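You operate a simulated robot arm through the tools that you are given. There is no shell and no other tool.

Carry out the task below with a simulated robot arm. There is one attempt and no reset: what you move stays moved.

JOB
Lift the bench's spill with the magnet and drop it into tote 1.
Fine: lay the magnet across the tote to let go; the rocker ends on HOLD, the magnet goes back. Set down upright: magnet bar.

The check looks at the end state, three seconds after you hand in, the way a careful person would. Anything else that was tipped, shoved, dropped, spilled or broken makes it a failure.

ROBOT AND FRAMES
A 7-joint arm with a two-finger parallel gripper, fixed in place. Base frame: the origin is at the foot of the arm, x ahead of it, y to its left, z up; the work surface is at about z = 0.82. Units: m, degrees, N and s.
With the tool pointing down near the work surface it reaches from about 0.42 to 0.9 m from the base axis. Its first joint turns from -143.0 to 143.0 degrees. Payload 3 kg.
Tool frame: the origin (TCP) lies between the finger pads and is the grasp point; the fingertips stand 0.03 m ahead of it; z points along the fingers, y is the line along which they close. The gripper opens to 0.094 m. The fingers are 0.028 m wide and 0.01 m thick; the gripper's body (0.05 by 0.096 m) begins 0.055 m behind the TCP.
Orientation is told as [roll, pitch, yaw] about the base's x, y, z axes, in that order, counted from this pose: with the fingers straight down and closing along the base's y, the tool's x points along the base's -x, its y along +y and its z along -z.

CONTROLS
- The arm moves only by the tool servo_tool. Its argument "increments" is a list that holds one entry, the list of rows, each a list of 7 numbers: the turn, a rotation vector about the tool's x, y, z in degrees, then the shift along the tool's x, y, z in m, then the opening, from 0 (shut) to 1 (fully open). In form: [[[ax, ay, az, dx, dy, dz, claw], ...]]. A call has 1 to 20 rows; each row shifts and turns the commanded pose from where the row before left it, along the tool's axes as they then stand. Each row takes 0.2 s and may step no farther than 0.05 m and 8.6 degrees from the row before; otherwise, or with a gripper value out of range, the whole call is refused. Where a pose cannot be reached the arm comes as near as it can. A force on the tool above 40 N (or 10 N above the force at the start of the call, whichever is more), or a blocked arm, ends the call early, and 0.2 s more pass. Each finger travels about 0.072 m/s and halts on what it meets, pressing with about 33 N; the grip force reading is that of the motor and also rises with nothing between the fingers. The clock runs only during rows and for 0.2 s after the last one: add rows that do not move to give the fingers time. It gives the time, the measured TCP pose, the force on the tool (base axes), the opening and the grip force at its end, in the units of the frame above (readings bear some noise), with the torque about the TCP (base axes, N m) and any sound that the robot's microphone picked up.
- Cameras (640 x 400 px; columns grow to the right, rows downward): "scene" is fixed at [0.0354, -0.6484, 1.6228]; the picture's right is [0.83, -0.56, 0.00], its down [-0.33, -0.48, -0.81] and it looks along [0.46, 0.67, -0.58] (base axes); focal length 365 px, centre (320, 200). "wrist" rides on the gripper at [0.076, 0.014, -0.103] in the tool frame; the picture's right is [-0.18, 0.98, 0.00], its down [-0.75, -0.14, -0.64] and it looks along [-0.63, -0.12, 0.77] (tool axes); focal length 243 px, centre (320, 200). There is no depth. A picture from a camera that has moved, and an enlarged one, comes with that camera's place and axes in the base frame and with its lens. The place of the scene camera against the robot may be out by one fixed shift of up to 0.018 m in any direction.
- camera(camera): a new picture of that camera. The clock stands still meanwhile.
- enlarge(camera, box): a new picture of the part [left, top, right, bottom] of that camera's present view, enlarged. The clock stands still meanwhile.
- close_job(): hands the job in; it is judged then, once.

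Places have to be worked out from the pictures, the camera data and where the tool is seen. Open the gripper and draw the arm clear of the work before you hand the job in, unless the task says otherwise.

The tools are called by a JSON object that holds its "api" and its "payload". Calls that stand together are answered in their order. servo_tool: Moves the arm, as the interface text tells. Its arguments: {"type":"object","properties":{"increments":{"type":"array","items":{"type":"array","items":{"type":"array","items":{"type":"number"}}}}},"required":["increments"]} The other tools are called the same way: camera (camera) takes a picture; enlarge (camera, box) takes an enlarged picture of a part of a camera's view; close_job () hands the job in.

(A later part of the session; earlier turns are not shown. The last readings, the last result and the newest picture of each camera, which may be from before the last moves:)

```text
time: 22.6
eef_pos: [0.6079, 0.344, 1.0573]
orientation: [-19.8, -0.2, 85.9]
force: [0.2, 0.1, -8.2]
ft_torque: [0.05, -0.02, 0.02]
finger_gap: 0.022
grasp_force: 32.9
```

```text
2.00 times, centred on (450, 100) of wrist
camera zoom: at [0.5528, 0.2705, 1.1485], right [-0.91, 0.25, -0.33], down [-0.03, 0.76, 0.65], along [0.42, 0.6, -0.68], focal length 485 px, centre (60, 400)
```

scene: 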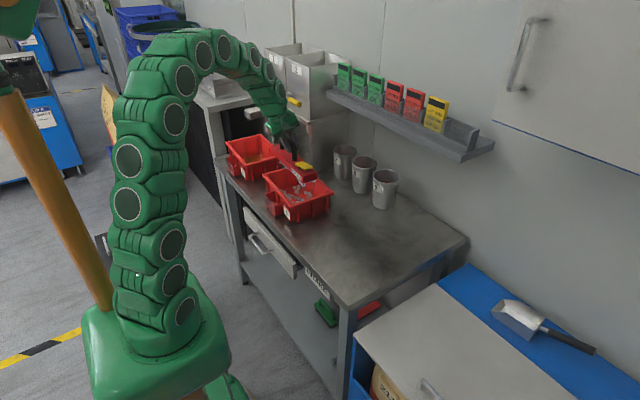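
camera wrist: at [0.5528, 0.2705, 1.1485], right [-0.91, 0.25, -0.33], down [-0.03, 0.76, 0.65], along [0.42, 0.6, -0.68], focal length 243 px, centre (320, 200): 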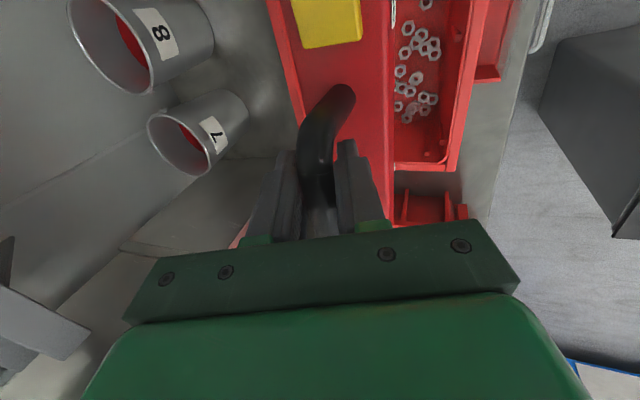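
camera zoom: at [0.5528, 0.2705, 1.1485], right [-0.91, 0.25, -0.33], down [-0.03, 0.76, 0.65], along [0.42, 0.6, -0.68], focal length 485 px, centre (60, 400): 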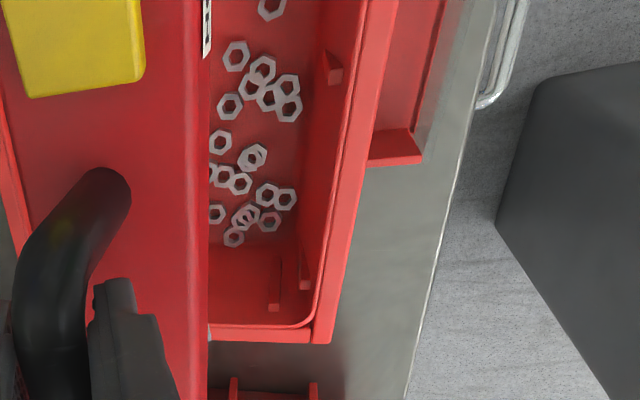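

I'll lower 4.5 cm so the bar bottom is ~2 cm above the rim, to compare the end nuts with the rim with less parallax.

{"api": "servo_tool", "payload": {"increments": [[[0, 0, 0, 0, 0.0034, 0.0094, 0], [0, 0, 0, 0, 0.0043, 0.0118, 0], [0, 0, 0, 0, 0.0043, 0.0118, 0], [0, 0, 0, 0, 0.0033, 0.0093, 0], [0, 0, 0, 0, 0, 0, 0], [0, 0, 0, 0, 0, 0, 0]]]}}

{"api": "enlarge", "payload": {"camera": "scene", "box": [290, 160, 350, 210]}}

{"api": "enlarge", "payload": {"camera": "wrist", "box": [370, 0, 530, 200]}}

{"api": "enlarge", "payload": {"camera": "scene", "box": [250, 130, 320, 190]}}

```text
time: 24.0
eef_pos: [0.6065, 0.3437, 1.0116]
orientation: [-19.8, -0.1, 85.8]
force: [0.7, -1.1, -8.3]
ft_torque: [0.07, 0.01, -0.01]
finger_gap: 0.0225
grasp_force: 32.5
```

```text
8.00 times, centred on (320, 185) of scene
camera zoom: at [0.0354, -0.6484, 1.6228], right [0.83, -0.56, 0.0], down [-0.33, -0.48, -0.81], along [0.46, 0.67, -0.58], focal length 2918 px, centre (320, 320)
```

zoom: 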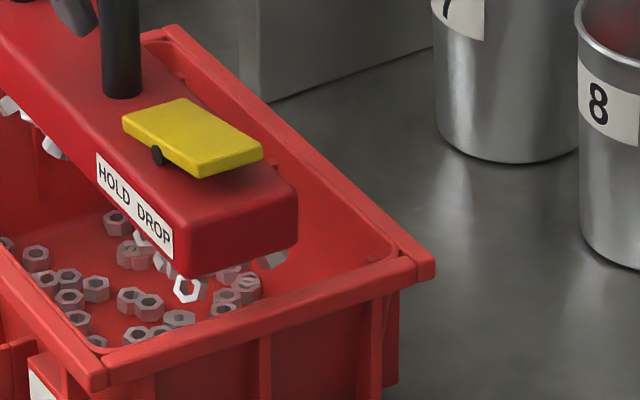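

```text
2.00 times, centred on (450, 100) of wrist
camera zoom: at [0.5527, 0.27, 1.1034], right [-0.91, 0.25, -0.33], down [-0.03, 0.76, 0.65], along [0.42, 0.6, -0.68], focal length 485 px, centre (60, 400)
```

zoom: 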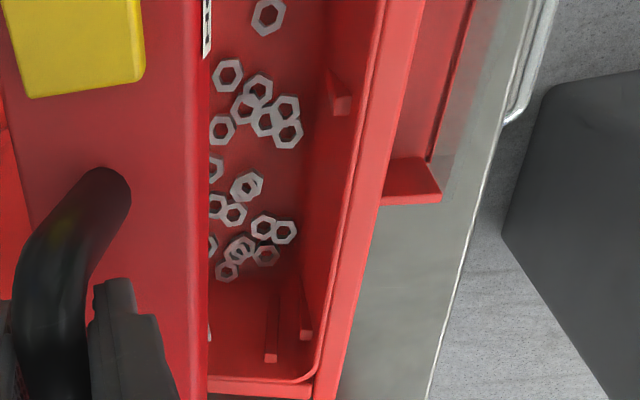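

```text
6.67 times, centred on (285, 160) of scene
camera zoom: at [0.0354, -0.6484, 1.6228], right [0.83, -0.56, 0.0], down [-0.33, -0.48, -0.81], along [0.46, 0.67, -0.58], focal length 2432 px, centre (553, 467)
```

zoom: 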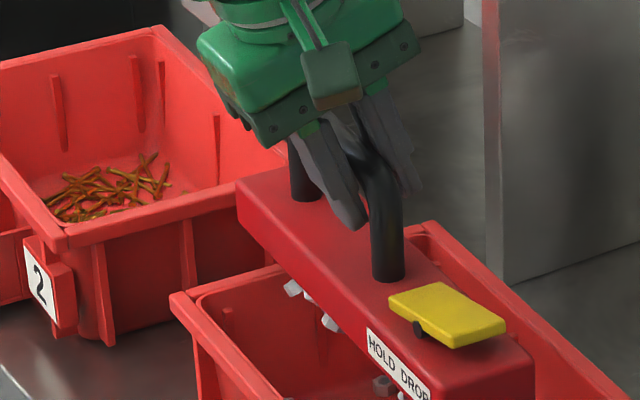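

I'll zoom tighter on the -y rim and the bar's end.

{"api": "enlarge", "payload": {"camera": "scene", "box": [300, 175, 340, 210]}}

{"api": "enlarge", "payload": {"camera": "scene", "box": [262, 140, 312, 180]}}

```text
11.43 times, centred on (320, 192) of scene
camera zoom: at [0.0354, -0.6484, 1.6228], right [0.83, -0.56, 0.0], down [-0.33, -0.48, -0.81], along [0.46, 0.67, -0.58], focal length 4169 px, centre (320, 286)
```

zoom: 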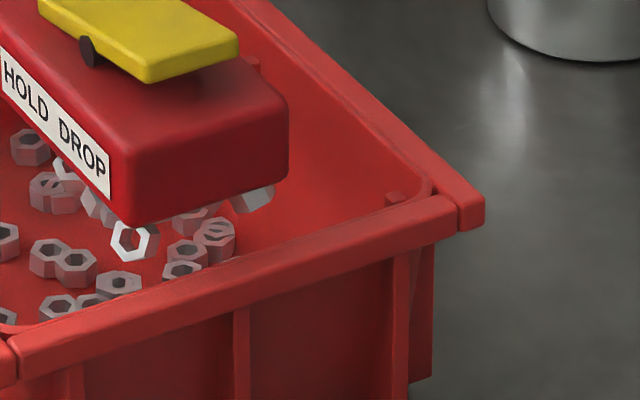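

```text
10.00 times, centred on (287, 160) of scene
camera zoom: at [0.0354, -0.6484, 1.6228], right [0.83, -0.56, 0.0], down [-0.33, -0.48, -0.81], along [0.46, 0.67, -0.58], focal length 3648 px, centre (650, 600)
```

zoom: 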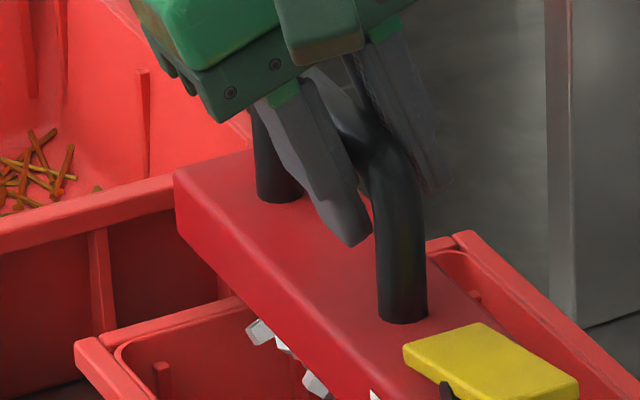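

The bar end sits ~13 mm inside the outer rim edge as planned, so the end nuts clear the inner edge. I'll lower another 12 mm, just above rim contact.

{"api": "servo_tool", "payload": {"increments": [[[0, 0, 0, 0, 0.00136, 0.00376, 0], [0, 0, 0, 0, 0.00136, 0.00376, 0], [0, 0, 0, 0, 0.00136, 0.00376, 0], [0, 0, 0, 0, 0, 0, 0], [0, 0, 0, 0, 0, 0, 0]]]}}

{"api": "enlarge", "payload": {"camera": "scene", "box": [300, 175, 340, 210]}}

{"api": "enlarge", "payload": {"camera": "scene", "box": [262, 140, 312, 180]}}

```text
time: 25.2
eef_pos: [0.6067, 0.3433, 0.9995]
orientation: [-19.8, -0.2, 85.9]
force: [0.6, -0.2, -8.6]
ft_torque: [0.07, -0.02, 0.0]
finger_gap: 0.0224
grasp_force: 33.1
```

```text
11.43 times, centred on (320, 192) of scene
camera zoom: at [0.0354, -0.6484, 1.6228], right [0.83, -0.56, 0.0], down [-0.33, -0.48, -0.81], along [0.46, 0.67, -0.58], focal length 4169 px, centre (320, 286)
```

zoom: 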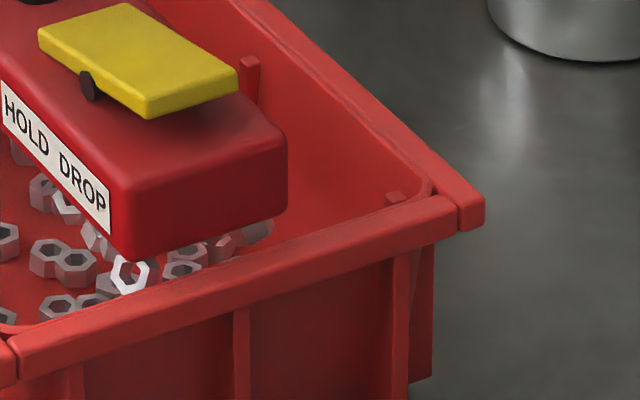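

```text
10.00 times, centred on (287, 160) of scene
camera zoom: at [0.0354, -0.6484, 1.6228], right [0.83, -0.56, 0.0], down [-0.33, -0.48, -0.81], along [0.46, 0.67, -0.58], focal length 3648 px, centre (650, 600)
```

zoom: 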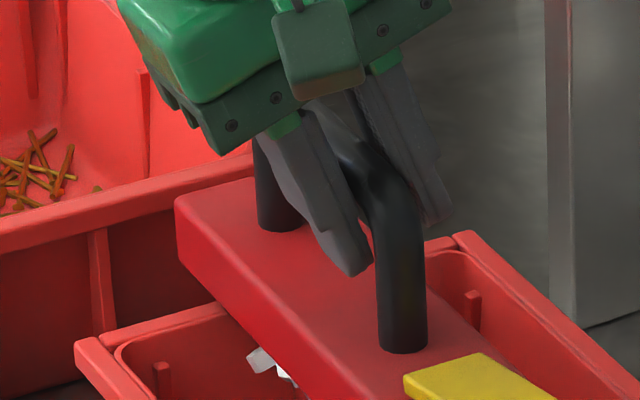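

Still no contact; I'll step down 4 mm more and read the force.

{"api": "servo_tool", "payload": {"increments": [[[0, 0, 0, 0, 0.00068, 0.00188, 0], [0, 0, 0, 0, 0.00068, 0.00188, 0], [0, 0, 0, 0, 0, 0, 0], [0, 0, 0, 0, 0, 0, 0]]]}}

{"api": "enlarge", "payload": {"camera": "scene", "box": [300, 175, 340, 210]}}

{"api": "enlarge", "payload": {"camera": "scene", "box": [262, 140, 312, 180]}}

```text
time: 26.2
eef_pos: [0.6074, 0.3441, 0.9956]
orientation: [-19.7, -0.1, 85.9]
force: [-0.5, 0.6, -8.2]
ft_torque: [0.08, -0.03, 0.02]
finger_gap: 0.0222
grasp_force: 32.2
```

```text
11.43 times, centred on (320, 192) of scene
camera zoom: at [0.0354, -0.6484, 1.6228], right [0.83, -0.56, 0.0], down [-0.33, -0.48, -0.81], along [0.46, 0.67, -0.58], focal length 4169 px, centre (320, 286)
```

zoom: 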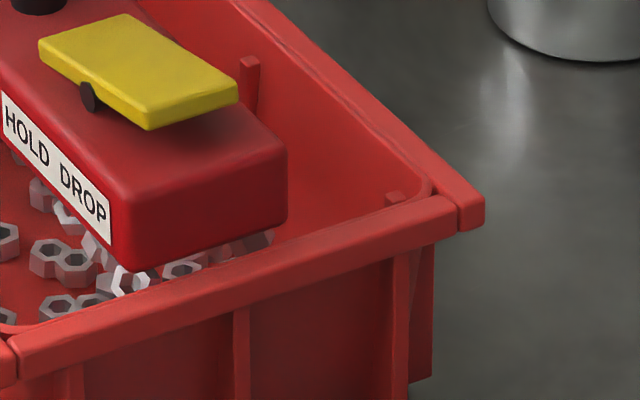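

```text
10.00 times, centred on (287, 160) of scene
camera zoom: at [0.0354, -0.6484, 1.6228], right [0.83, -0.56, 0.0], down [-0.33, -0.48, -0.81], along [0.46, 0.67, -0.58], focal length 3648 px, centre (650, 600)
```

zoom: 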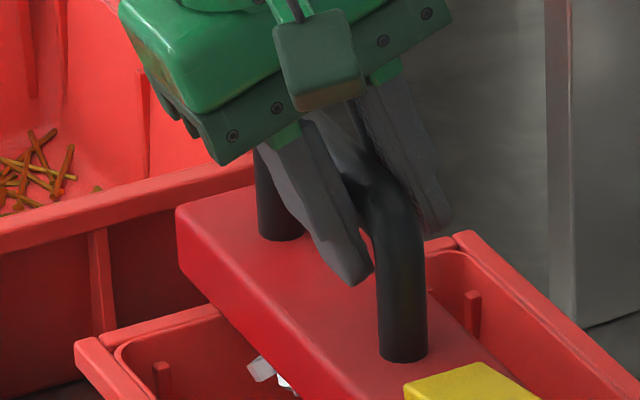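

No contact yet; from the pixels the bar bottom is ~3 mm above the rim. I'll lower 2 mm more and read the force.

{"api": "servo_tool", "payload": {"increments": [[[0, 0, 0, 0, 0.00034, 0.00094, 0], [0, 0, 0, 0, 0.00034, 0.00094, 0], [0, 0, 0, 0, 0, 0, 0], [0, 0, 0, 0, 0, 0, 0]]]}}

{"api": "enlarge", "payload": {"camera": "scene", "box": [300, 175, 340, 210]}}

```text
time: 27.2
eef_pos: [0.6081, 0.345, 0.9934]
orientation: [-19.7, -0.1, 86.0]
force: [1.4, -1.3, -3.3]
ft_torque: [0.31, 0.03, -0.03]
finger_gap: 0.0222
grasp_force: 33.0
```

```text
11.43 times, centred on (320, 192) of scene
camera zoom: at [0.0354, -0.6484, 1.6228], right [0.83, -0.56, 0.0], down [-0.33, -0.48, -0.81], along [0.46, 0.67, -0.58], focal length 4169 px, centre (320, 286)
```

zoom: 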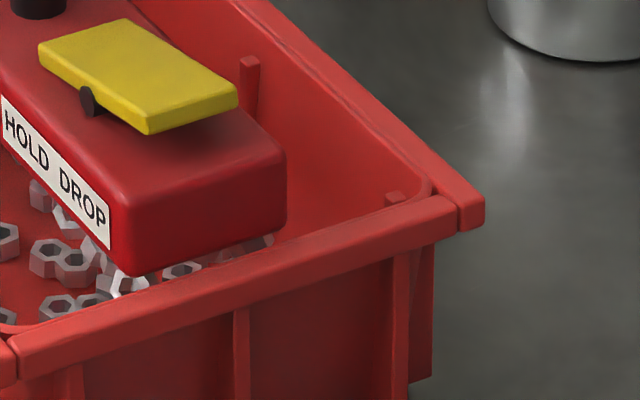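

Contact at TCP z≈0.9934 (rim at ≈0.910). I'll raise 1.5 mm and then slide the bar toward -y in small steps, so the rim's inner edge nudges the two end nuts inward while I watch the tote.

{"api": "servo_tool", "payload": {"increments": [[[0, 0, 0, 0, -0.00051, -0.0014, 0], [0, 0, 0, 0, 0, 0, 0], [0, 0, 0, 0.002, 0, 0, 0], [0, 0, 0, 0.002, 0, 0, 0], [0, 0, 0, 0, 0, 0, 0]]]}}

{"api": "enlarge", "payload": {"camera": "scene", "box": [300, 175, 340, 210]}}

```text
time: 28.4
eef_pos: [0.6067, 0.3389, 0.9944]
orientation: [-19.7, -0.1, 85.8]
force: [0.3, -0.1, -7.3]
ft_torque: [0.07, 0.0, 0.0]
finger_gap: 0.0222
grasp_force: 32.9
```

```text
11.43 times, centred on (320, 192) of scene
camera zoom: at [0.0354, -0.6484, 1.6228], right [0.83, -0.56, 0.0], down [-0.33, -0.48, -0.81], along [0.46, 0.67, -0.58], focal length 4169 px, centre (320, 286)
```

zoom: 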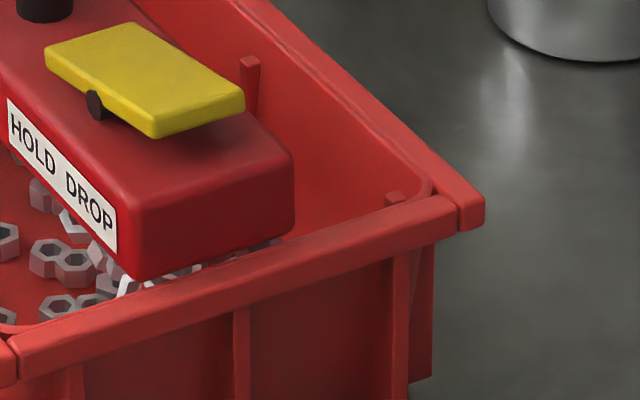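

The tote has not moved. I'll continue 4 mm more.

{"api": "servo_tool", "payload": {"increments": [[[0, 0, 0, 0.002, 0, 0, 0], [0, 0, 0, 0.002, 0, 0, 0], [0, 0, 0, 0, 0, 0, 0]]]}}

{"api": "enlarge", "payload": {"camera": "scene", "box": [300, 175, 340, 210]}}

```text
time: 29.2
eef_pos: [0.6073, 0.3354, 0.9955]
orientation: [-19.8, -0.1, 85.9]
force: [0.1, -0.3, -7.3]
ft_torque: [0.11, -0.01, 0.01]
finger_gap: 0.022
grasp_force: 32.9
```

```text
11.43 times, centred on (320, 192) of scene
camera zoom: at [0.0354, -0.6484, 1.6228], right [0.83, -0.56, 0.0], down [-0.33, -0.48, -0.81], along [0.46, 0.67, -0.58], focal length 4169 px, centre (320, 286)
```

zoom: 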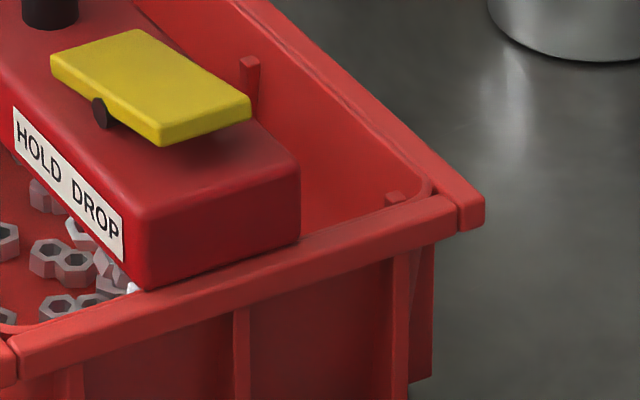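

Forces stay small and the tote is still. I'll slide 5 mm more to get the end over the rim.

{"api": "servo_tool", "payload": {"increments": [[[0, 0, 0, 0.002, 0, 0, 0], [0, 0, 0, 0.002, 0, 0, 0], [0, 0, 0, 0.001, 0, 0, 0], [0, 0, 0, 0, 0, 0, 0]]]}}

{"api": "enlarge", "payload": {"camera": "scene", "box": [300, 175, 340, 210]}}

{"api": "enlarge", "payload": {"camera": "scene", "box": [262, 140, 312, 180]}}

```text
time: 30.2
eef_pos: [0.6058, 0.3307, 0.9944]
orientation: [-19.8, -0.1, 85.9]
force: [0.7, -0.1, -8.5]
ft_torque: [0.09, -0.01, 0.04]
finger_gap: 0.0221
grasp_force: 33.1
```

```text
11.43 times, centred on (320, 192) of scene
camera zoom: at [0.0354, -0.6484, 1.6228], right [0.83, -0.56, 0.0], down [-0.33, -0.48, -0.81], along [0.46, 0.67, -0.58], focal length 4169 px, centre (320, 286)
```

zoom: 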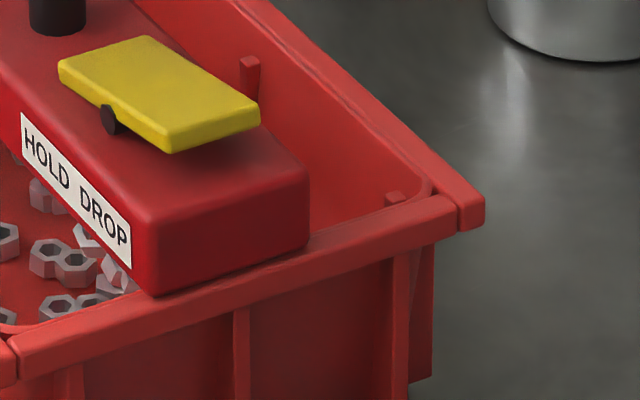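

```text
10.00 times, centred on (287, 160) of scene
camera zoom: at [0.0354, -0.6484, 1.6228], right [0.83, -0.56, 0.0], down [-0.33, -0.48, -0.81], along [0.46, 0.67, -0.58], focal length 3648 px, centre (650, 600)
```

zoom: 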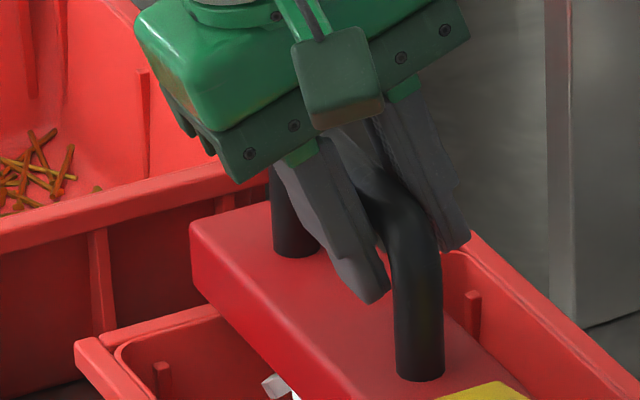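

The bar end now overlaps the -y rim by ~5 mm, no nut is visible on the rim, and the tote hasn't moved. I'll lower 2.5 mm to rest the bar on both rims.

{"api": "servo_tool", "payload": {"increments": [[[0, 0, 0, 0, 0.00034, 0.00094, 0], [0, 0, 0, 0, 0.00034, 0.00094, 0], [0, 0, 0, 0, 0.00017, 0.00047, 0], [0, 0, 0, 0, 0, 0, 0], [0, 0, 0, 0, 0, 0, 0]]]}}

{"api": "enlarge", "payload": {"camera": "scene", "box": [300, 175, 340, 210]}}

{"api": "enlarge", "payload": {"camera": "scene", "box": [240, 130, 350, 220]}}

```text
time: 31.4
eef_pos: [0.6057, 0.3306, 0.9941]
orientation: [-20.0, -0.2, 85.9]
force: [-5.3, -7.1, 34.5]
ft_torque: [-0.18, 0.01, -0.01]
finger_gap: 0.0222
grasp_force: 33.2
```

```text
11.43 times, centred on (320, 192) of scene
camera zoom: at [0.0354, -0.6484, 1.6228], right [0.83, -0.56, 0.0], down [-0.33, -0.48, -0.81], along [0.46, 0.67, -0.58], focal length 4169 px, centre (320, 286)
```

zoom: 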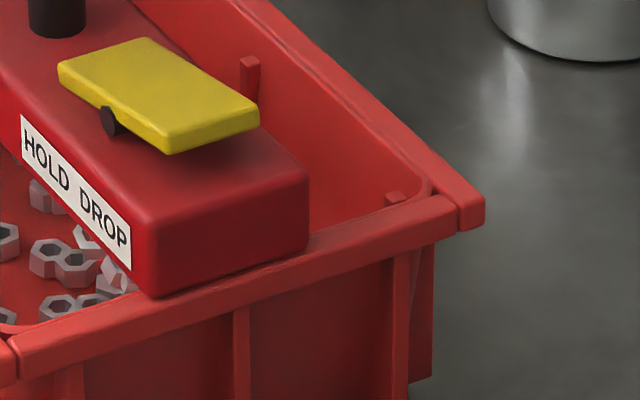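

```text
4.44 times, centred on (295, 175) of scene
camera zoom: at [0.0354, -0.6484, 1.6228], right [0.83, -0.56, 0.0], down [-0.33, -0.48, -0.81], along [0.46, 0.67, -0.58], focal length 1621 px, centre (431, 311)
```

zoom: 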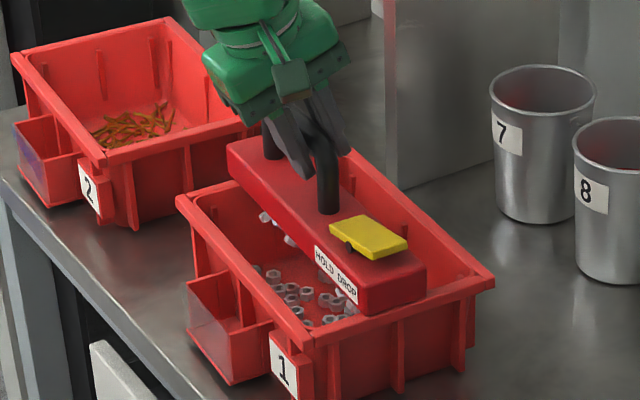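

The bar is seated, pressing 34 N, so I'll ease up ~2 mm to relieve the load before opening.

{"api": "servo_tool", "payload": {"increments": [[[0, 0, 0, 0, -0.00034, -0.00094, 0], [0, 0, 0, 0, -0.00034, -0.00094, 0], [0, 0, 0, 0, 0, 0, 0], [0, 0, 0, 0, 0, 0, 0]]]}}

```text
time: 32.4
eef_pos: [0.6055, 0.3314, 0.9945]
orientation: [-19.7, -0.1, 85.9]
force: [2.3, 2.9, 1.6]
ft_torque: [0.38, -0.03, 0.03]
finger_gap: 0.0221
grasp_force: 32.9
```

Load is nearly neutral now. I'll open the gripper and back out along the tool axis.

{"api": "servo_tool", "payload": {"increments": [[[0, 0, 0, 0, 0, 0, 0.3], [0, 0, 0, 0, 0, 0, 0.6], [0, 0, 0, 0, 0, 0, 0.6], [0, 0, 0, 0, 0, 0, 0.6], [0, 0, 0, 0, 0, -0.01, 0.6], [0, 0, 0, 0, 0, -0.02, 0.6], [0, 0, 0, 0, 0, -0.03, 0.6], [0, 0, 0, 0, 0, -0.03, 0.6], [0, 0, 0, 0, 0, -0.03, 0.6], [0, 0, 0, 0, 0, 0, 0.6]]]}}

{"api": "enlarge", "payload": {"camera": "scene", "box": [240, 130, 350, 220]}}

{"api": "camera", "payload": {"camera": "wrist"}}

```text
time: 34.6
eef_pos: [0.565, 0.3332, 1.1068]
orientation: [-19.8, -0.1, 86.0]
force: [0.1, -0.3, 0.0]
ft_torque: [-0.02, 0.01, -0.03]
finger_gap: 0.0564
grasp_force: 0.0
```

```text
4.44 times, centred on (295, 175) of scene
camera zoom: at [0.0354, -0.6484, 1.6228], right [0.83, -0.56, 0.0], down [-0.33, -0.48, -0.81], along [0.46, 0.67, -0.58], focal length 1621 px, centre (431, 311)
```

zoom: 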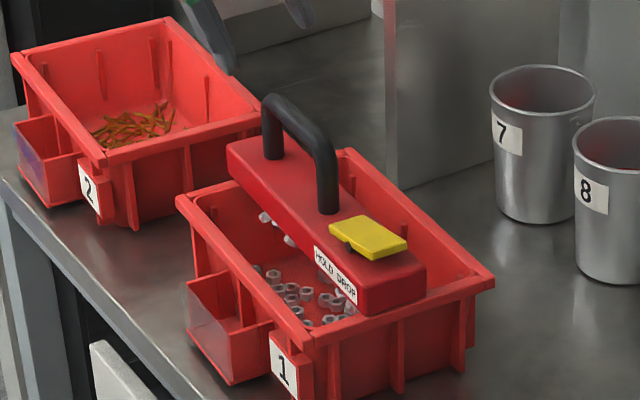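

```text
taken
camera wrist: at [0.5102, 0.2608, 1.1986], right [-0.91, 0.25, -0.33], down [-0.03, 0.76, 0.65], along [0.41, 0.6, -0.68], focal length 243 px, centre (320, 200)
```

wrist: 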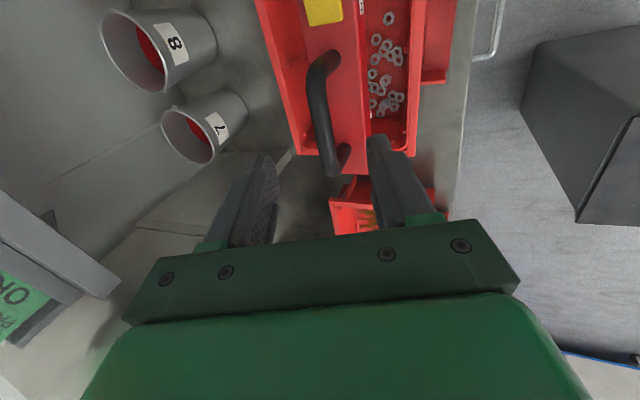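

The bar rests stably across tote 1. Next I'll straighten the tool to vertical, close the fingers, and move above the rocker's DROP end at about (0.597, 0.219).

{"api": "servo_tool", "payload": {"increments": [[[-7, 0, 0, 0, 0, 0, 0], [-7, 0, 0, 0, 0, 0, 0], [-5.8, 0, 0, 0, 0, 0, 0], [0, 0, 0, 0.0279, -0.0101, 0.0118, 0], [0, 0, 0, 0.0279, -0.0101, 0.0118, 0], [0, 0, 0, 0.0279, -0.0101, 0.0118, 0], [0, 0, 0, 0.0279, -0.0101, 0.0118, 0], [0, 0, 0, 0, 0, 0, 0], [0, 0, 0, 0, 0, 0, 0]]]}}

{"api": "camera", "payload": {"camera": "wrist"}}

{"api": "enlarge", "payload": {"camera": "scene", "box": [270, 130, 350, 210]}}

```text
time: 36.6
eef_pos: [0.597, 0.2206, 1.0586]
orientation: [0.0, -0.1, 85.8]
force: [0.0, 0.4, 0.1]
ft_torque: [-0.02, -0.02, 0.0]
finger_gap: 0.0
grasp_force: 33.0
```

```text
taken
camera wrist: at [0.577, 0.1438, 1.1621], right [-0.97, 0.25, 0.0], down [0.19, 0.74, 0.64], along [0.16, 0.62, -0.77], focal length 243 px, centre (320, 200)
```

wrist: 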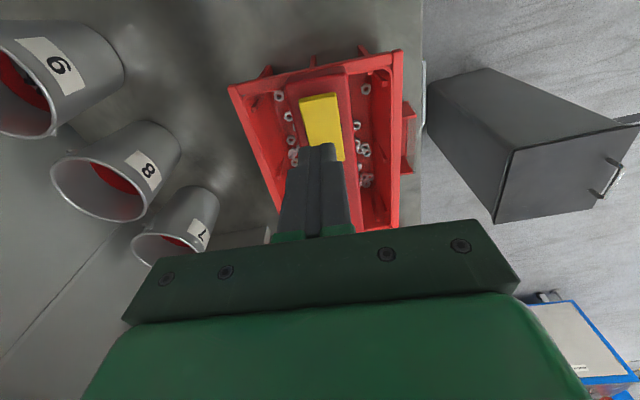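

```text
5.00 times, centred on (310, 170) of scene
camera zoom: at [0.0354, -0.6484, 1.6228], right [0.83, -0.56, 0.0], down [-0.33, -0.48, -0.81], along [0.46, 0.67, -0.58], focal length 1824 px, centre (370, 350)
```

zoom: 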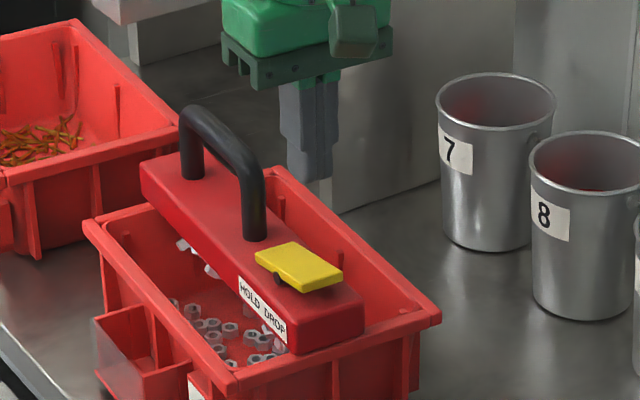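

I'll zoom the wrist view to locate the rocker precisely under the fingertips.

{"api": "enlarge", "payload": {"camera": "wrist", "box": [260, 50, 380, 170]}}

{"api": "enlarge", "payload": {"camera": "scene", "box": [295, 165, 345, 205]}}

```text
3.33 times, centred on (320, 110) of wrist
camera zoom: at [0.577, 0.1438, 1.1621], right [-0.97, 0.25, 0.0], down [0.19, 0.74, 0.64], along [0.16, 0.62, -0.77], focal length 809 px, centre (320, 500)
```

zoom: 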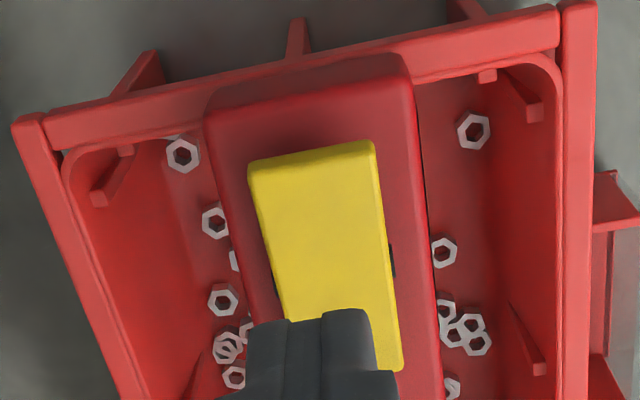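

```text
10.00 times, centred on (320, 185) of scene
camera zoom: at [0.0354, -0.6484, 1.6228], right [0.83, -0.56, 0.0], down [-0.33, -0.48, -0.81], along [0.46, 0.67, -0.58], focal length 3648 px, centre (320, 350)
```

zoom: 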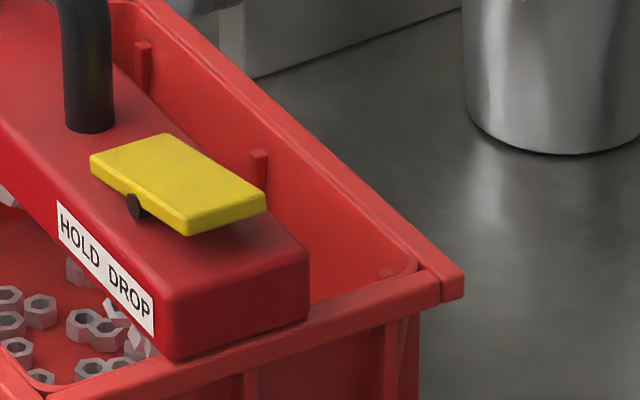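

The rocker spans y≈0.2025–0.2715 with its pivot at y≈0.239, so I'll press at y≈0.213. First I'll move over that point and descend to ~1 cm above the DROP end.

{"api": "servo_tool", "payload": {"increments": [[[0, 0, 0, 0.0077, 0.0004, 0, 0], [0, 0, 0, 0, 0, 0.02, 0], [0, 0, 0, 0, 0, 0.02, 0], [0, 0, 0, 0, 0, 0.012, 0], [0, 0, 0, 0, 0, 0, 0]]]}}

{"api": "enlarge", "payload": {"camera": "scene", "box": [290, 155, 345, 205]}}

{"api": "enlarge", "payload": {"camera": "wrist", "box": [260, 50, 380, 170]}}

```text
time: 37.8
eef_pos: [0.5969, 0.2128, 1.0073]
orientation: [0.0, 0.0, 85.9]
force: [-0.4, 0.2, 0.4]
ft_torque: [0.0, -0.01, 0.01]
finger_gap: 0.0002
grasp_force: 33.1
```

```text
8.00 times, centred on (318, 180) of scene
camera zoom: at [0.0354, -0.6484, 1.6228], right [0.83, -0.56, 0.0], down [-0.33, -0.48, -0.81], along [0.46, 0.67, -0.58], focal length 2918 px, centre (340, 360)
```

zoom: 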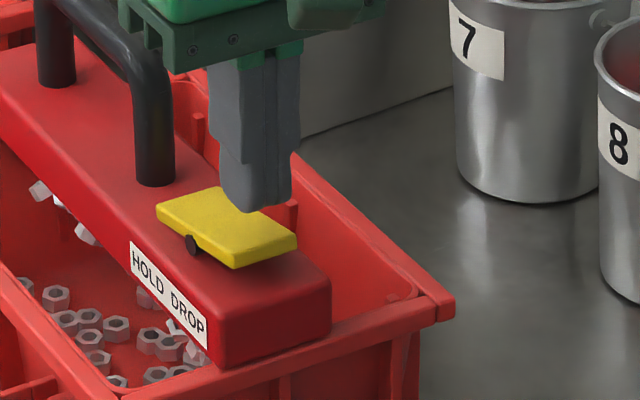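

```text
3.33 times, centred on (320, 110) of wrist
camera zoom: at [0.5764, 0.1361, 1.1102], right [-0.97, 0.25, 0.0], down [0.19, 0.74, 0.64], along [0.16, 0.62, -0.77], focal length 809 px, centre (320, 500)
```

zoom: 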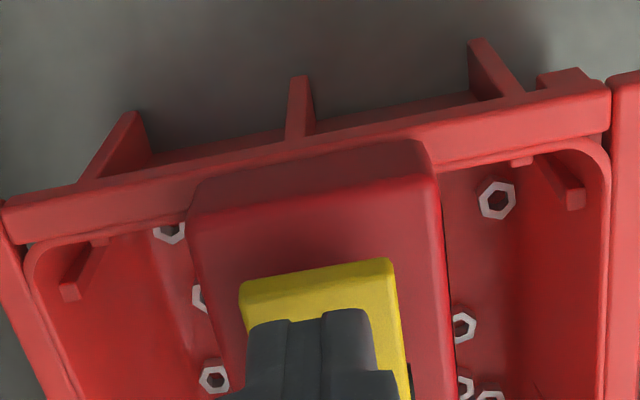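

The fingertips are over the DROP end. I'll descend 12 mm in small steps and read the force.

{"api": "servo_tool", "payload": {"increments": [[[0, 0, 0, 0, 0, 0.004, 0], [0, 0, 0, 0, 0, 0.004, 0], [0, 0, 0, 0, 0, 0.004, 0], [0, 0, 0, 0, 0, 0, 0]]]}}

{"api": "enlarge", "payload": {"camera": "scene", "box": [290, 155, 345, 205]}}

```text
time: 38.8
eef_pos: [0.5966, 0.2107, 0.9959]
orientation: [0.1, -0.1, 85.9]
force: [-0.8, 0.5, -0.6]
ft_torque: [0.03, 0.02, 0.01]
finger_gap: 0.0
grasp_force: 32.7
```

```text
8.00 times, centred on (318, 180) of scene
camera zoom: at [0.0354, -0.6484, 1.6228], right [0.83, -0.56, 0.0], down [-0.33, -0.48, -0.81], along [0.46, 0.67, -0.58], focal length 2918 px, centre (340, 360)
```

zoom: 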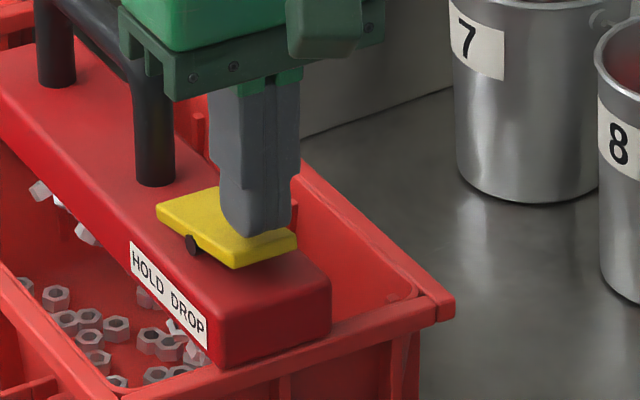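

Not yet touching (tips at ≈0.966). I'll go down 6 mm more in 2 mm steps.

{"api": "servo_tool", "payload": {"increments": [[[0, 0, 0, 0, 0, 0.002, 0], [0, 0, 0, 0, 0, 0.002, 0], [0, 0, 0, 0, 0, 0.002, 0], [0, 0, 0, 0, 0, 0, 0]]]}}

{"api": "enlarge", "payload": {"camera": "scene", "box": [290, 155, 345, 205]}}

```text
time: 39.8
eef_pos: [0.5972, 0.2119, 0.9905]
orientation: [-0.1, -0.1, 85.9]
force: [0.3, 0.6, -0.3]
ft_torque: [0.02, 0.02, 0.0]
finger_gap: 0.0001
grasp_force: 33.7
```

```text
8.00 times, centred on (318, 180) of scene
camera zoom: at [0.0354, -0.6484, 1.6228], right [0.83, -0.56, 0.0], down [-0.33, -0.48, -0.81], along [0.46, 0.67, -0.58], focal length 2918 px, centre (340, 360)
```

zoom: 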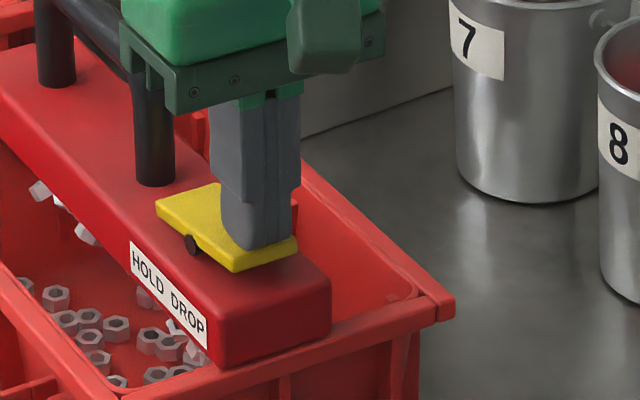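

The rocker begins to move (HOLD end slightly higher). I'll continue down 6 mm in 2 mm steps.

{"api": "servo_tool", "payload": {"increments": [[[0, 0, 0, 0, 0, 0.002, 0], [0, 0, 0, 0, 0, 0.002, 0], [0, 0, 0, 0, 0, 0.002, 0], [0, 0, 0, 0, 0, 0, 0]]]}}

{"api": "enlarge", "payload": {"camera": "scene", "box": [290, 155, 345, 205]}}

```text
time: 40.8
eef_pos: [0.5973, 0.2113, 0.9841]
orientation: [0.0, -0.2, 85.9]
force: [1.6, -0.4, 3.3]
ft_torque: [0.06, -0.01, -0.01]
finger_gap: 0.0
grasp_force: 33.1
```

```text
8.00 times, centred on (318, 180) of scene
camera zoom: at [0.0354, -0.6484, 1.6228], right [0.83, -0.56, 0.0], down [-0.33, -0.48, -0.81], along [0.46, 0.67, -0.58], focal length 2918 px, centre (340, 360)
```

zoom: 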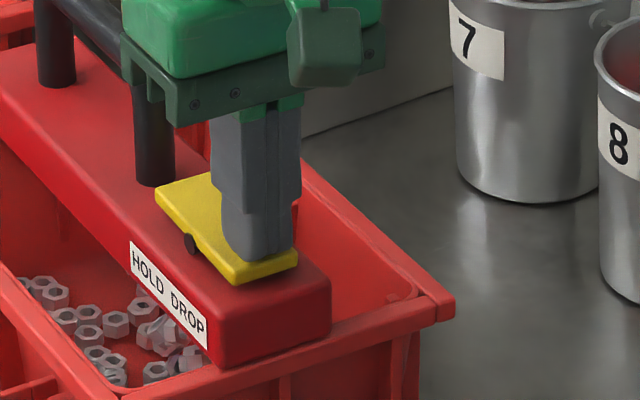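

The rocker has flipped and the hanging nuts have fallen into the tote. I'll press 2 mm more to make sure it is fully on DROP, then rise.

{"api": "servo_tool", "payload": {"increments": [[[0, 0, 0, 0, 0, 0.001, 0], [0, 0, 0, 0, 0, 0.001, 0], [0, 0, 0, 0, 0, 0, 0], [0, 0, 0, 0, 0, 0, 0]]]}}

{"api": "enlarge", "payload": {"camera": "scene", "box": [290, 155, 345, 205]}}

```text
time: 41.8
eef_pos: [0.598, 0.2114, 0.9823]
orientation: [0.0, -0.1, 85.8]
force: [-0.1, -0.9, 1.3]
ft_torque: [0.02, -0.02, 0.03]
finger_gap: 0.0001
grasp_force: 33.0
```

```text
8.00 times, centred on (318, 180) of scene
camera zoom: at [0.0354, -0.6484, 1.6228], right [0.83, -0.56, 0.0], down [-0.33, -0.48, -0.81], along [0.46, 0.67, -0.58], focal length 2918 px, centre (340, 360)
```

zoom: 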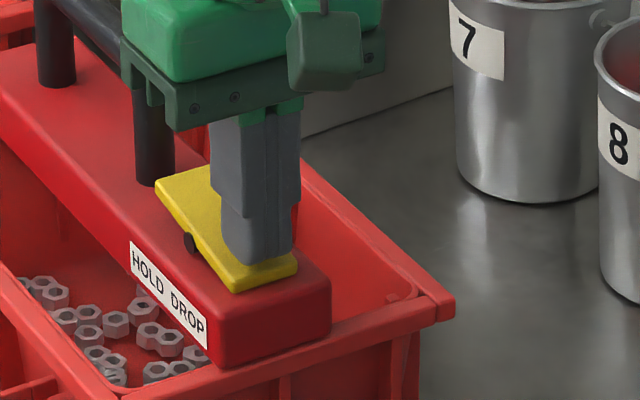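

The rocker keeps rotating with little force; I'll press 3 mm more to reach its stop.

{"api": "servo_tool", "payload": {"increments": [[[0, 0, 0, 0, 0, 0.001, 0], [0, 0, 0, 0, 0, 0.001, 0], [0, 0, 0, 0, 0, 0.001, 0], [0, 0, 0, 0, 0, 0, 0]]]}}

{"api": "enlarge", "payload": {"camera": "scene", "box": [290, 155, 345, 205]}}

```text
time: 42.6
eef_pos: [0.5978, 0.2115, 0.9817]
orientation: [-0.4, -0.1, 85.9]
force: [0.1, -1.5, 11.8]
ft_torque: [0.17, -0.01, 0.19]
finger_gap: 0.0
grasp_force: 33.1
stopped in row 3: the force on the tool passed its limit at 45 N (the readings are from after the stop); the commanded pose is now the measured one
```

```text
8.00 times, centred on (318, 180) of scene
camera zoom: at [0.0354, -0.6484, 1.6228], right [0.83, -0.56, 0.0], down [-0.33, -0.48, -0.81], along [0.46, 0.67, -0.58], focal length 2918 px, centre (340, 360)
```

zoom: 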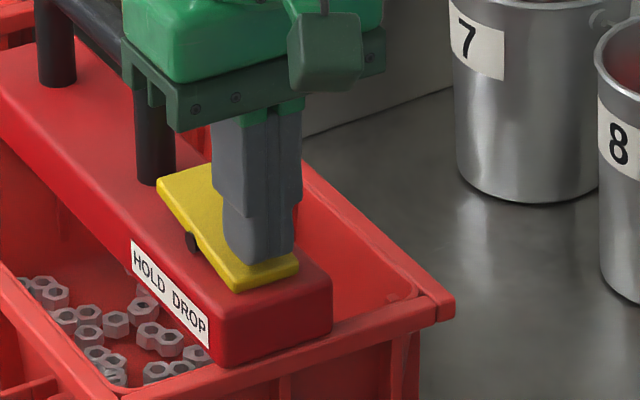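

The rocker is at its stop on DROP. I'll rise clear and check the nuts, rim and surroundings.

{"api": "servo_tool", "payload": {"increments": [[[0, 0, 0, 0, 0, -0.01, 0], [0, 0, 0, 0, 0, -0.03, 0], [0, 0, 0, 0, 0, -0.04, 0], [0, 0, 0, 0, 0, -0.04, 0], [0, 0, 0, 0, 0, 0, 0]]]}}

{"api": "camera", "payload": {"camera": "wrist"}}

{"api": "enlarge", "payload": {"camera": "wrist", "box": [240, 40, 400, 200]}}

{"api": "enlarge", "payload": {"camera": "scene", "box": [240, 120, 350, 230]}}

```text
time: 43.8
eef_pos: [0.5983, 0.2102, 1.1005]
orientation: [-0.1, -0.2, 85.9]
force: [0.5, 0.3, -0.3]
ft_torque: [0.01, -0.01, -0.03]
finger_gap: 0.0
grasp_force: 33.1
```

```text
taken
camera wrist: at [0.5764, 0.1346, 1.2037], right [-0.97, 0.25, 0.0], down [0.19, 0.74, 0.64], along [0.16, 0.62, -0.76], focal length 243 px, centre (320, 200)
```

wrist: 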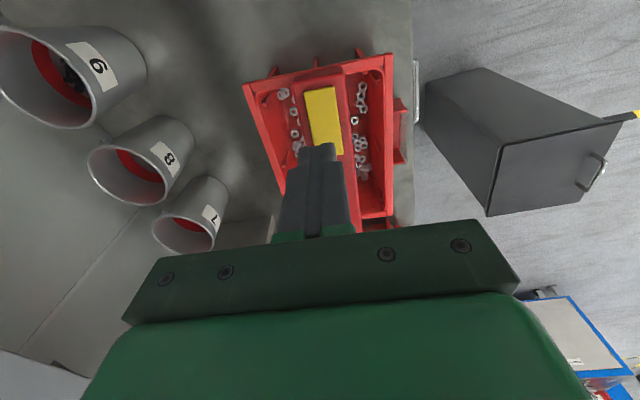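

```text
2.50 times, centred on (320, 120) of wrist
camera zoom: at [0.5764, 0.1346, 1.2037], right [-0.97, 0.25, 0.0], down [0.19, 0.74, 0.64], along [0.16, 0.62, -0.76], focal length 606 px, centre (320, 400)
```

zoom: 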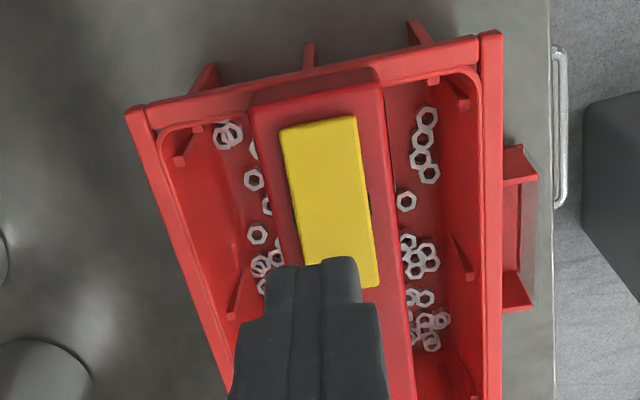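

```text
3.64 times, centred on (295, 175) of scene
camera zoom: at [0.0354, -0.6484, 1.6228], right [0.83, -0.56, 0.0], down [-0.33, -0.48, -0.81], along [0.46, 0.67, -0.58], focal length 1326 px, centre (411, 291)
```

zoom: 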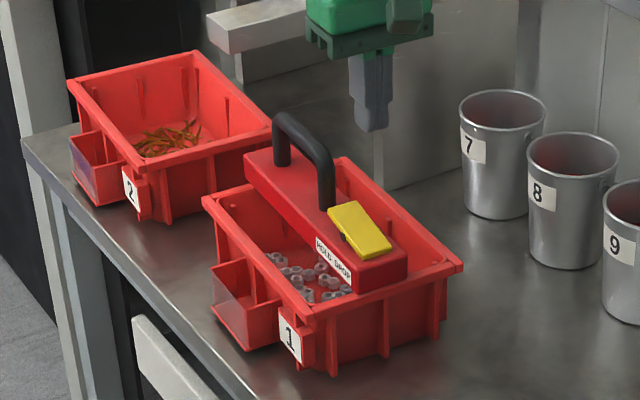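

All nuts are in tote 1 with none visible outside, and the rocker is on DROP. I'll return to the pre-grasp pose over the handle (tilted 20°, fingers part open).

{"api": "servo_tool", "payload": {"increments": [[[0, 0, 0, -0.0405, 0.0141, -0.0023, 0.6], [0, 0, 0, -0.0405, 0.0141, -0.0023, 0.6], [0, 0, 0, -0.0405, 0.0141, -0.0023, 0.6], [7, 0, 0, 0, 0, 0, 0.6], [7, 0, 0, 0, 0, 0, 0.6], [5.8, 0, 0, 0, 0, 0, 0.6], [0, 0, 0, 0, 0, 0, 0.6], [0, 0, 0, 0, 0, 0, 0.6]]]}}

{"api": "camera", "payload": {"camera": "wrist"}}

{"api": "enlarge", "payload": {"camera": "scene", "box": [290, 155, 345, 205]}}

```text
time: 45.6
eef_pos: [0.5636, 0.335, 1.1079]
orientation: [-19.9, -0.2, 85.9]
force: [0.7, -0.8, -1.3]
ft_torque: [0.02, -0.02, 0.01]
finger_gap: 0.0561
grasp_force: 0.1
```

```text
taken
camera wrist: at [0.5086, 0.2624, 1.1998], right [-0.91, 0.25, -0.33], down [-0.03, 0.76, 0.65], along [0.42, 0.6, -0.68], focal length 243 px, centre (320, 200)
```

wrist: 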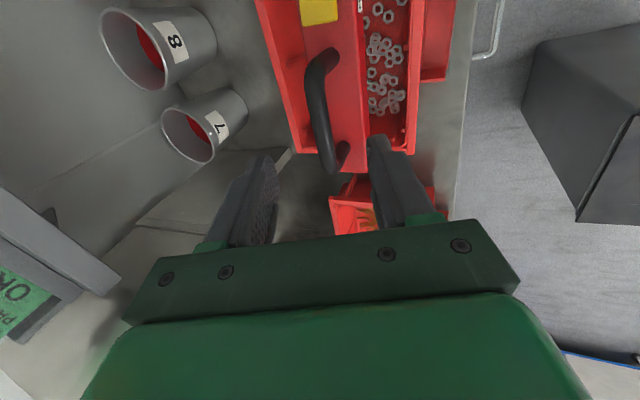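

```text
8.00 times, centred on (318, 180) of scene
camera zoom: at [0.0354, -0.6484, 1.6228], right [0.83, -0.56, 0.0], down [-0.33, -0.48, -0.81], along [0.46, 0.67, -0.58], focal length 2918 px, centre (340, 360)
```

zoom: 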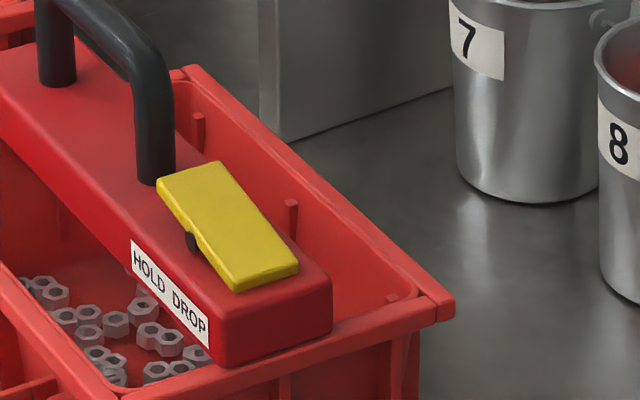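

The handle is where I left it. I'll advance to it and close the gripper.

{"api": "servo_tool", "payload": {"increments": [[[0, 0, 0, 0.00015, -0.0002, 0.0302, 0.6], [0, 0, 0, 0.00015, -0.0002, 0.0302, 0.6], [0, 0, 0, 0.00015, -0.0002, 0.0302, 0.6], [0, 0, 0, 0.00015, -0.0002, 0.0302, 0.6], [0, 0, 0, 0, 0, 0, 0.6], [0, 0, 0, 0, 0, 0, 0], [0, 0, 0, 0, 0, 0, 0], [0, 0, 0, 0, 0, 0, 0], [0, 0, 0, 0, 0, 0, 0]]]}}

{"api": "camera", "payload": {"camera": "wrist"}}

{"api": "enlarge", "payload": {"camera": "scene", "box": [250, 120, 350, 210]}}

```text
time: 47.6
eef_pos: [0.6053, 0.3321, 0.9947]
orientation: [-19.9, -0.3, 85.9]
force: [0.9, 0.2, 0.3]
ft_torque: [-0.13, -0.03, 0.02]
finger_gap: 0.0219
grasp_force: 33.2
```

```text
taken
camera wrist: at [0.5513, 0.2588, 1.0865], right [-0.91, 0.25, -0.33], down [-0.03, 0.76, 0.65], along [0.42, 0.6, -0.68], focal length 243 px, centre (320, 200)
```

wrist: 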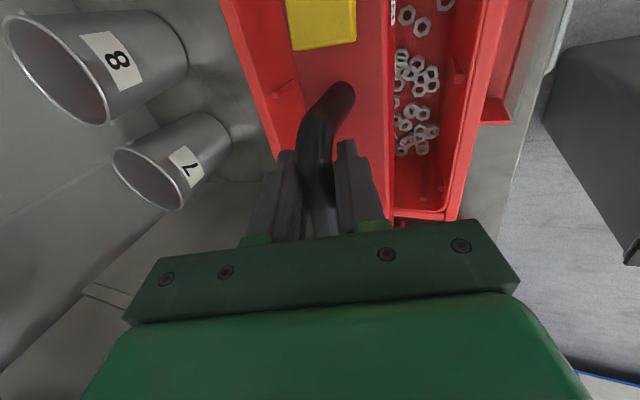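

```text
4.44 times, centred on (300, 165) of scene
camera zoom: at [0.0354, -0.6484, 1.6228], right [0.83, -0.56, 0.0], down [-0.33, -0.48, -0.81], along [0.46, 0.67, -0.58], focal length 1621 px, centre (409, 356)
```

zoom: 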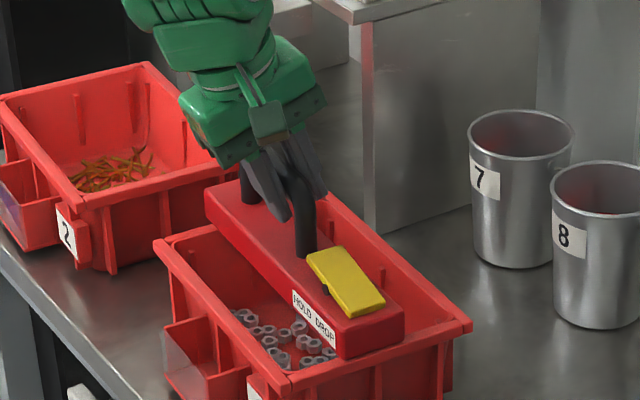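

Gripped again. I'll lift slowly 5 cm and check weight and that no nut is left on the bar or rim.

{"api": "servo_tool", "payload": {"increments": [[[0, 0, 0, 0, -0.0017, -0.0047, 0], [0, 0, 0, 0, -0.0034, -0.0094, 0], [0, 0, 0, 0, -0.0051, -0.0141, 0], [0, 0, 0, 0, -0.0068, -0.0188, 0], [0, 0, 0, 0, 0, 0, 0], [0, 0, 0, 0, 0, 0, 0]]]}}

{"api": "enlarge", "payload": {"camera": "scene", "box": [250, 110, 360, 220]}}

{"api": "enlarge", "payload": {"camera": "scene", "box": [295, 145, 345, 205]}}

```text
time: 49.0
eef_pos: [0.606, 0.3312, 1.0441]
orientation: [-19.9, -0.2, 86.0]
force: [-0.7, -1.2, -6.6]
ft_torque: [0.09, -0.04, -0.01]
finger_gap: 0.0223
grasp_force: 32.9
```

```text
3.64 times, centred on (305, 165) of scene
camera zoom: at [0.0354, -0.6484, 1.6228], right [0.83, -0.56, 0.0], down [-0.33, -0.48, -0.81], along [0.46, 0.67, -0.58], focal length 1326 px, centre (374, 327)
```

zoom: 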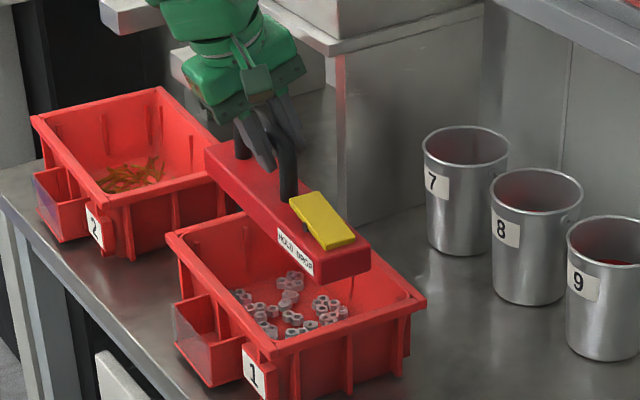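

```text
6.67 times, centred on (320, 175) of scene
camera zoom: at [0.0354, -0.6484, 1.6228], right [0.83, -0.56, 0.0], down [-0.33, -0.48, -0.81], along [0.46, 0.67, -0.58], focal length 2432 px, centre (320, 367)
```

zoom: 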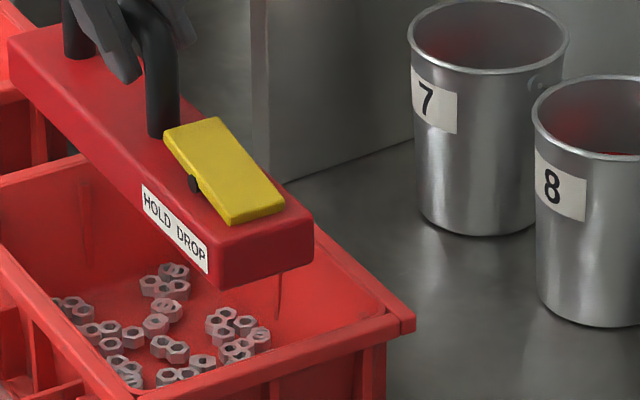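

The weight is back to the bare magnet's, and no nut hangs on it or lies on the rim. I'll carry it back above the cleared bench area and restore its original yaw.

{"api": "servo_tool", "payload": {"increments": [[[0, 0, 0, 0.0093, -0.00207, 0.0004, 0], [0, 0, 0, 0.01859, -0.00414, 0.00081, 0], [0, 0, 0, 0.02324, -0.00518, 0.00101, 0], [0, 0, 0, 0.02324, -0.00518, 0.00101, 0], [0, 0, 0, 0.02324, -0.00518, 0.00101, 0], [0, 0, 0, 0.02324, -0.00518, 0.00101, 0], [0, 0, 0, 0.02324, -0.00518, 0.00101, 0], [0, 0, 0, 0.02324, -0.00518, 0.00101, 0], [0, 0, 0, 0.02324, -0.00518, 0.00101, 0], [0, 0, 0, 0.02324, -0.00518, 0.00101, 0], [0, 0, 0, 0.02324, -0.00518, 0.00101, 0], [0, 0, 0, 0.02324, -0.00518, 0.00101, 0], [0, 0, 0, 0.01859, -0.00414, 0.00081, 0], [0, 0, 0, 0.0093, -0.00207, 0.0004, 0], [0, -0.885, -2.445, 0, 0, 0, 0], [0, 0, 0, 0, 0, 0, 0], [0, 0, 0, 0, 0, 0, 0]]]}}

{"api": "camera", "payload": {"camera": "scene"}}

{"api": "enlarge", "payload": {"camera": "scene", "box": [220, 120, 340, 230]}}

{"api": "camera", "payload": {"camera": "wrist"}}

```text
time: 52.6
eef_pos: [0.6497, 0.0395, 1.0538]
orientation: [-20.0, -0.2, 88.5]
force: [-0.3, -0.3, -6.1]
ft_torque: [0.06, -0.01, 0.01]
finger_gap: 0.0223
grasp_force: 32.9
```

```text
taken
```

scene: 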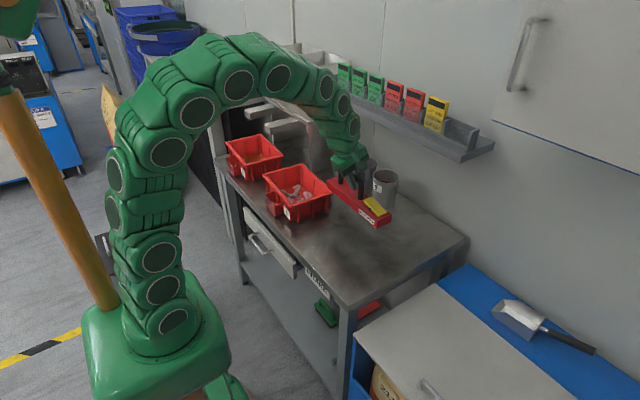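

```text
3.64 times, centred on (280, 175) of scene
camera zoom: at [0.0354, -0.6484, 1.6228], right [0.83, -0.56, 0.0], down [-0.33, -0.48, -0.81], along [0.46, 0.67, -0.58], focal length 1326 px, centre (466, 291)
```

zoom: 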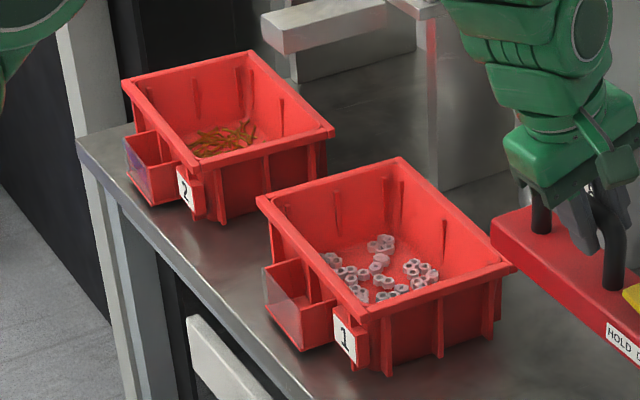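

```text
taken
camera wrist: at [0.5978, -0.0356, 1.1462], right [-0.92, 0.21, -0.33], down [-0.07, 0.75, 0.65], along [0.39, 0.62, -0.68], focal length 243 px, centre (320, 200)
```

wrist: 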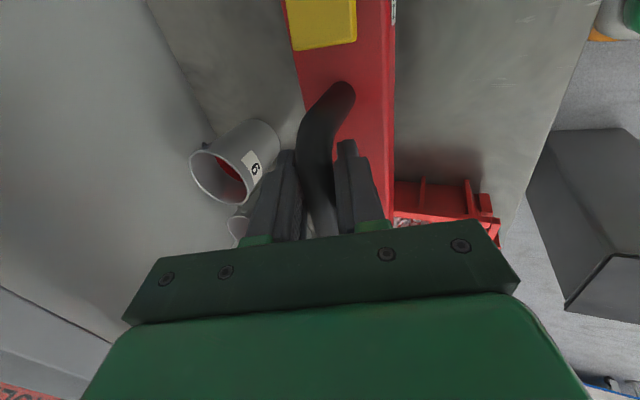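

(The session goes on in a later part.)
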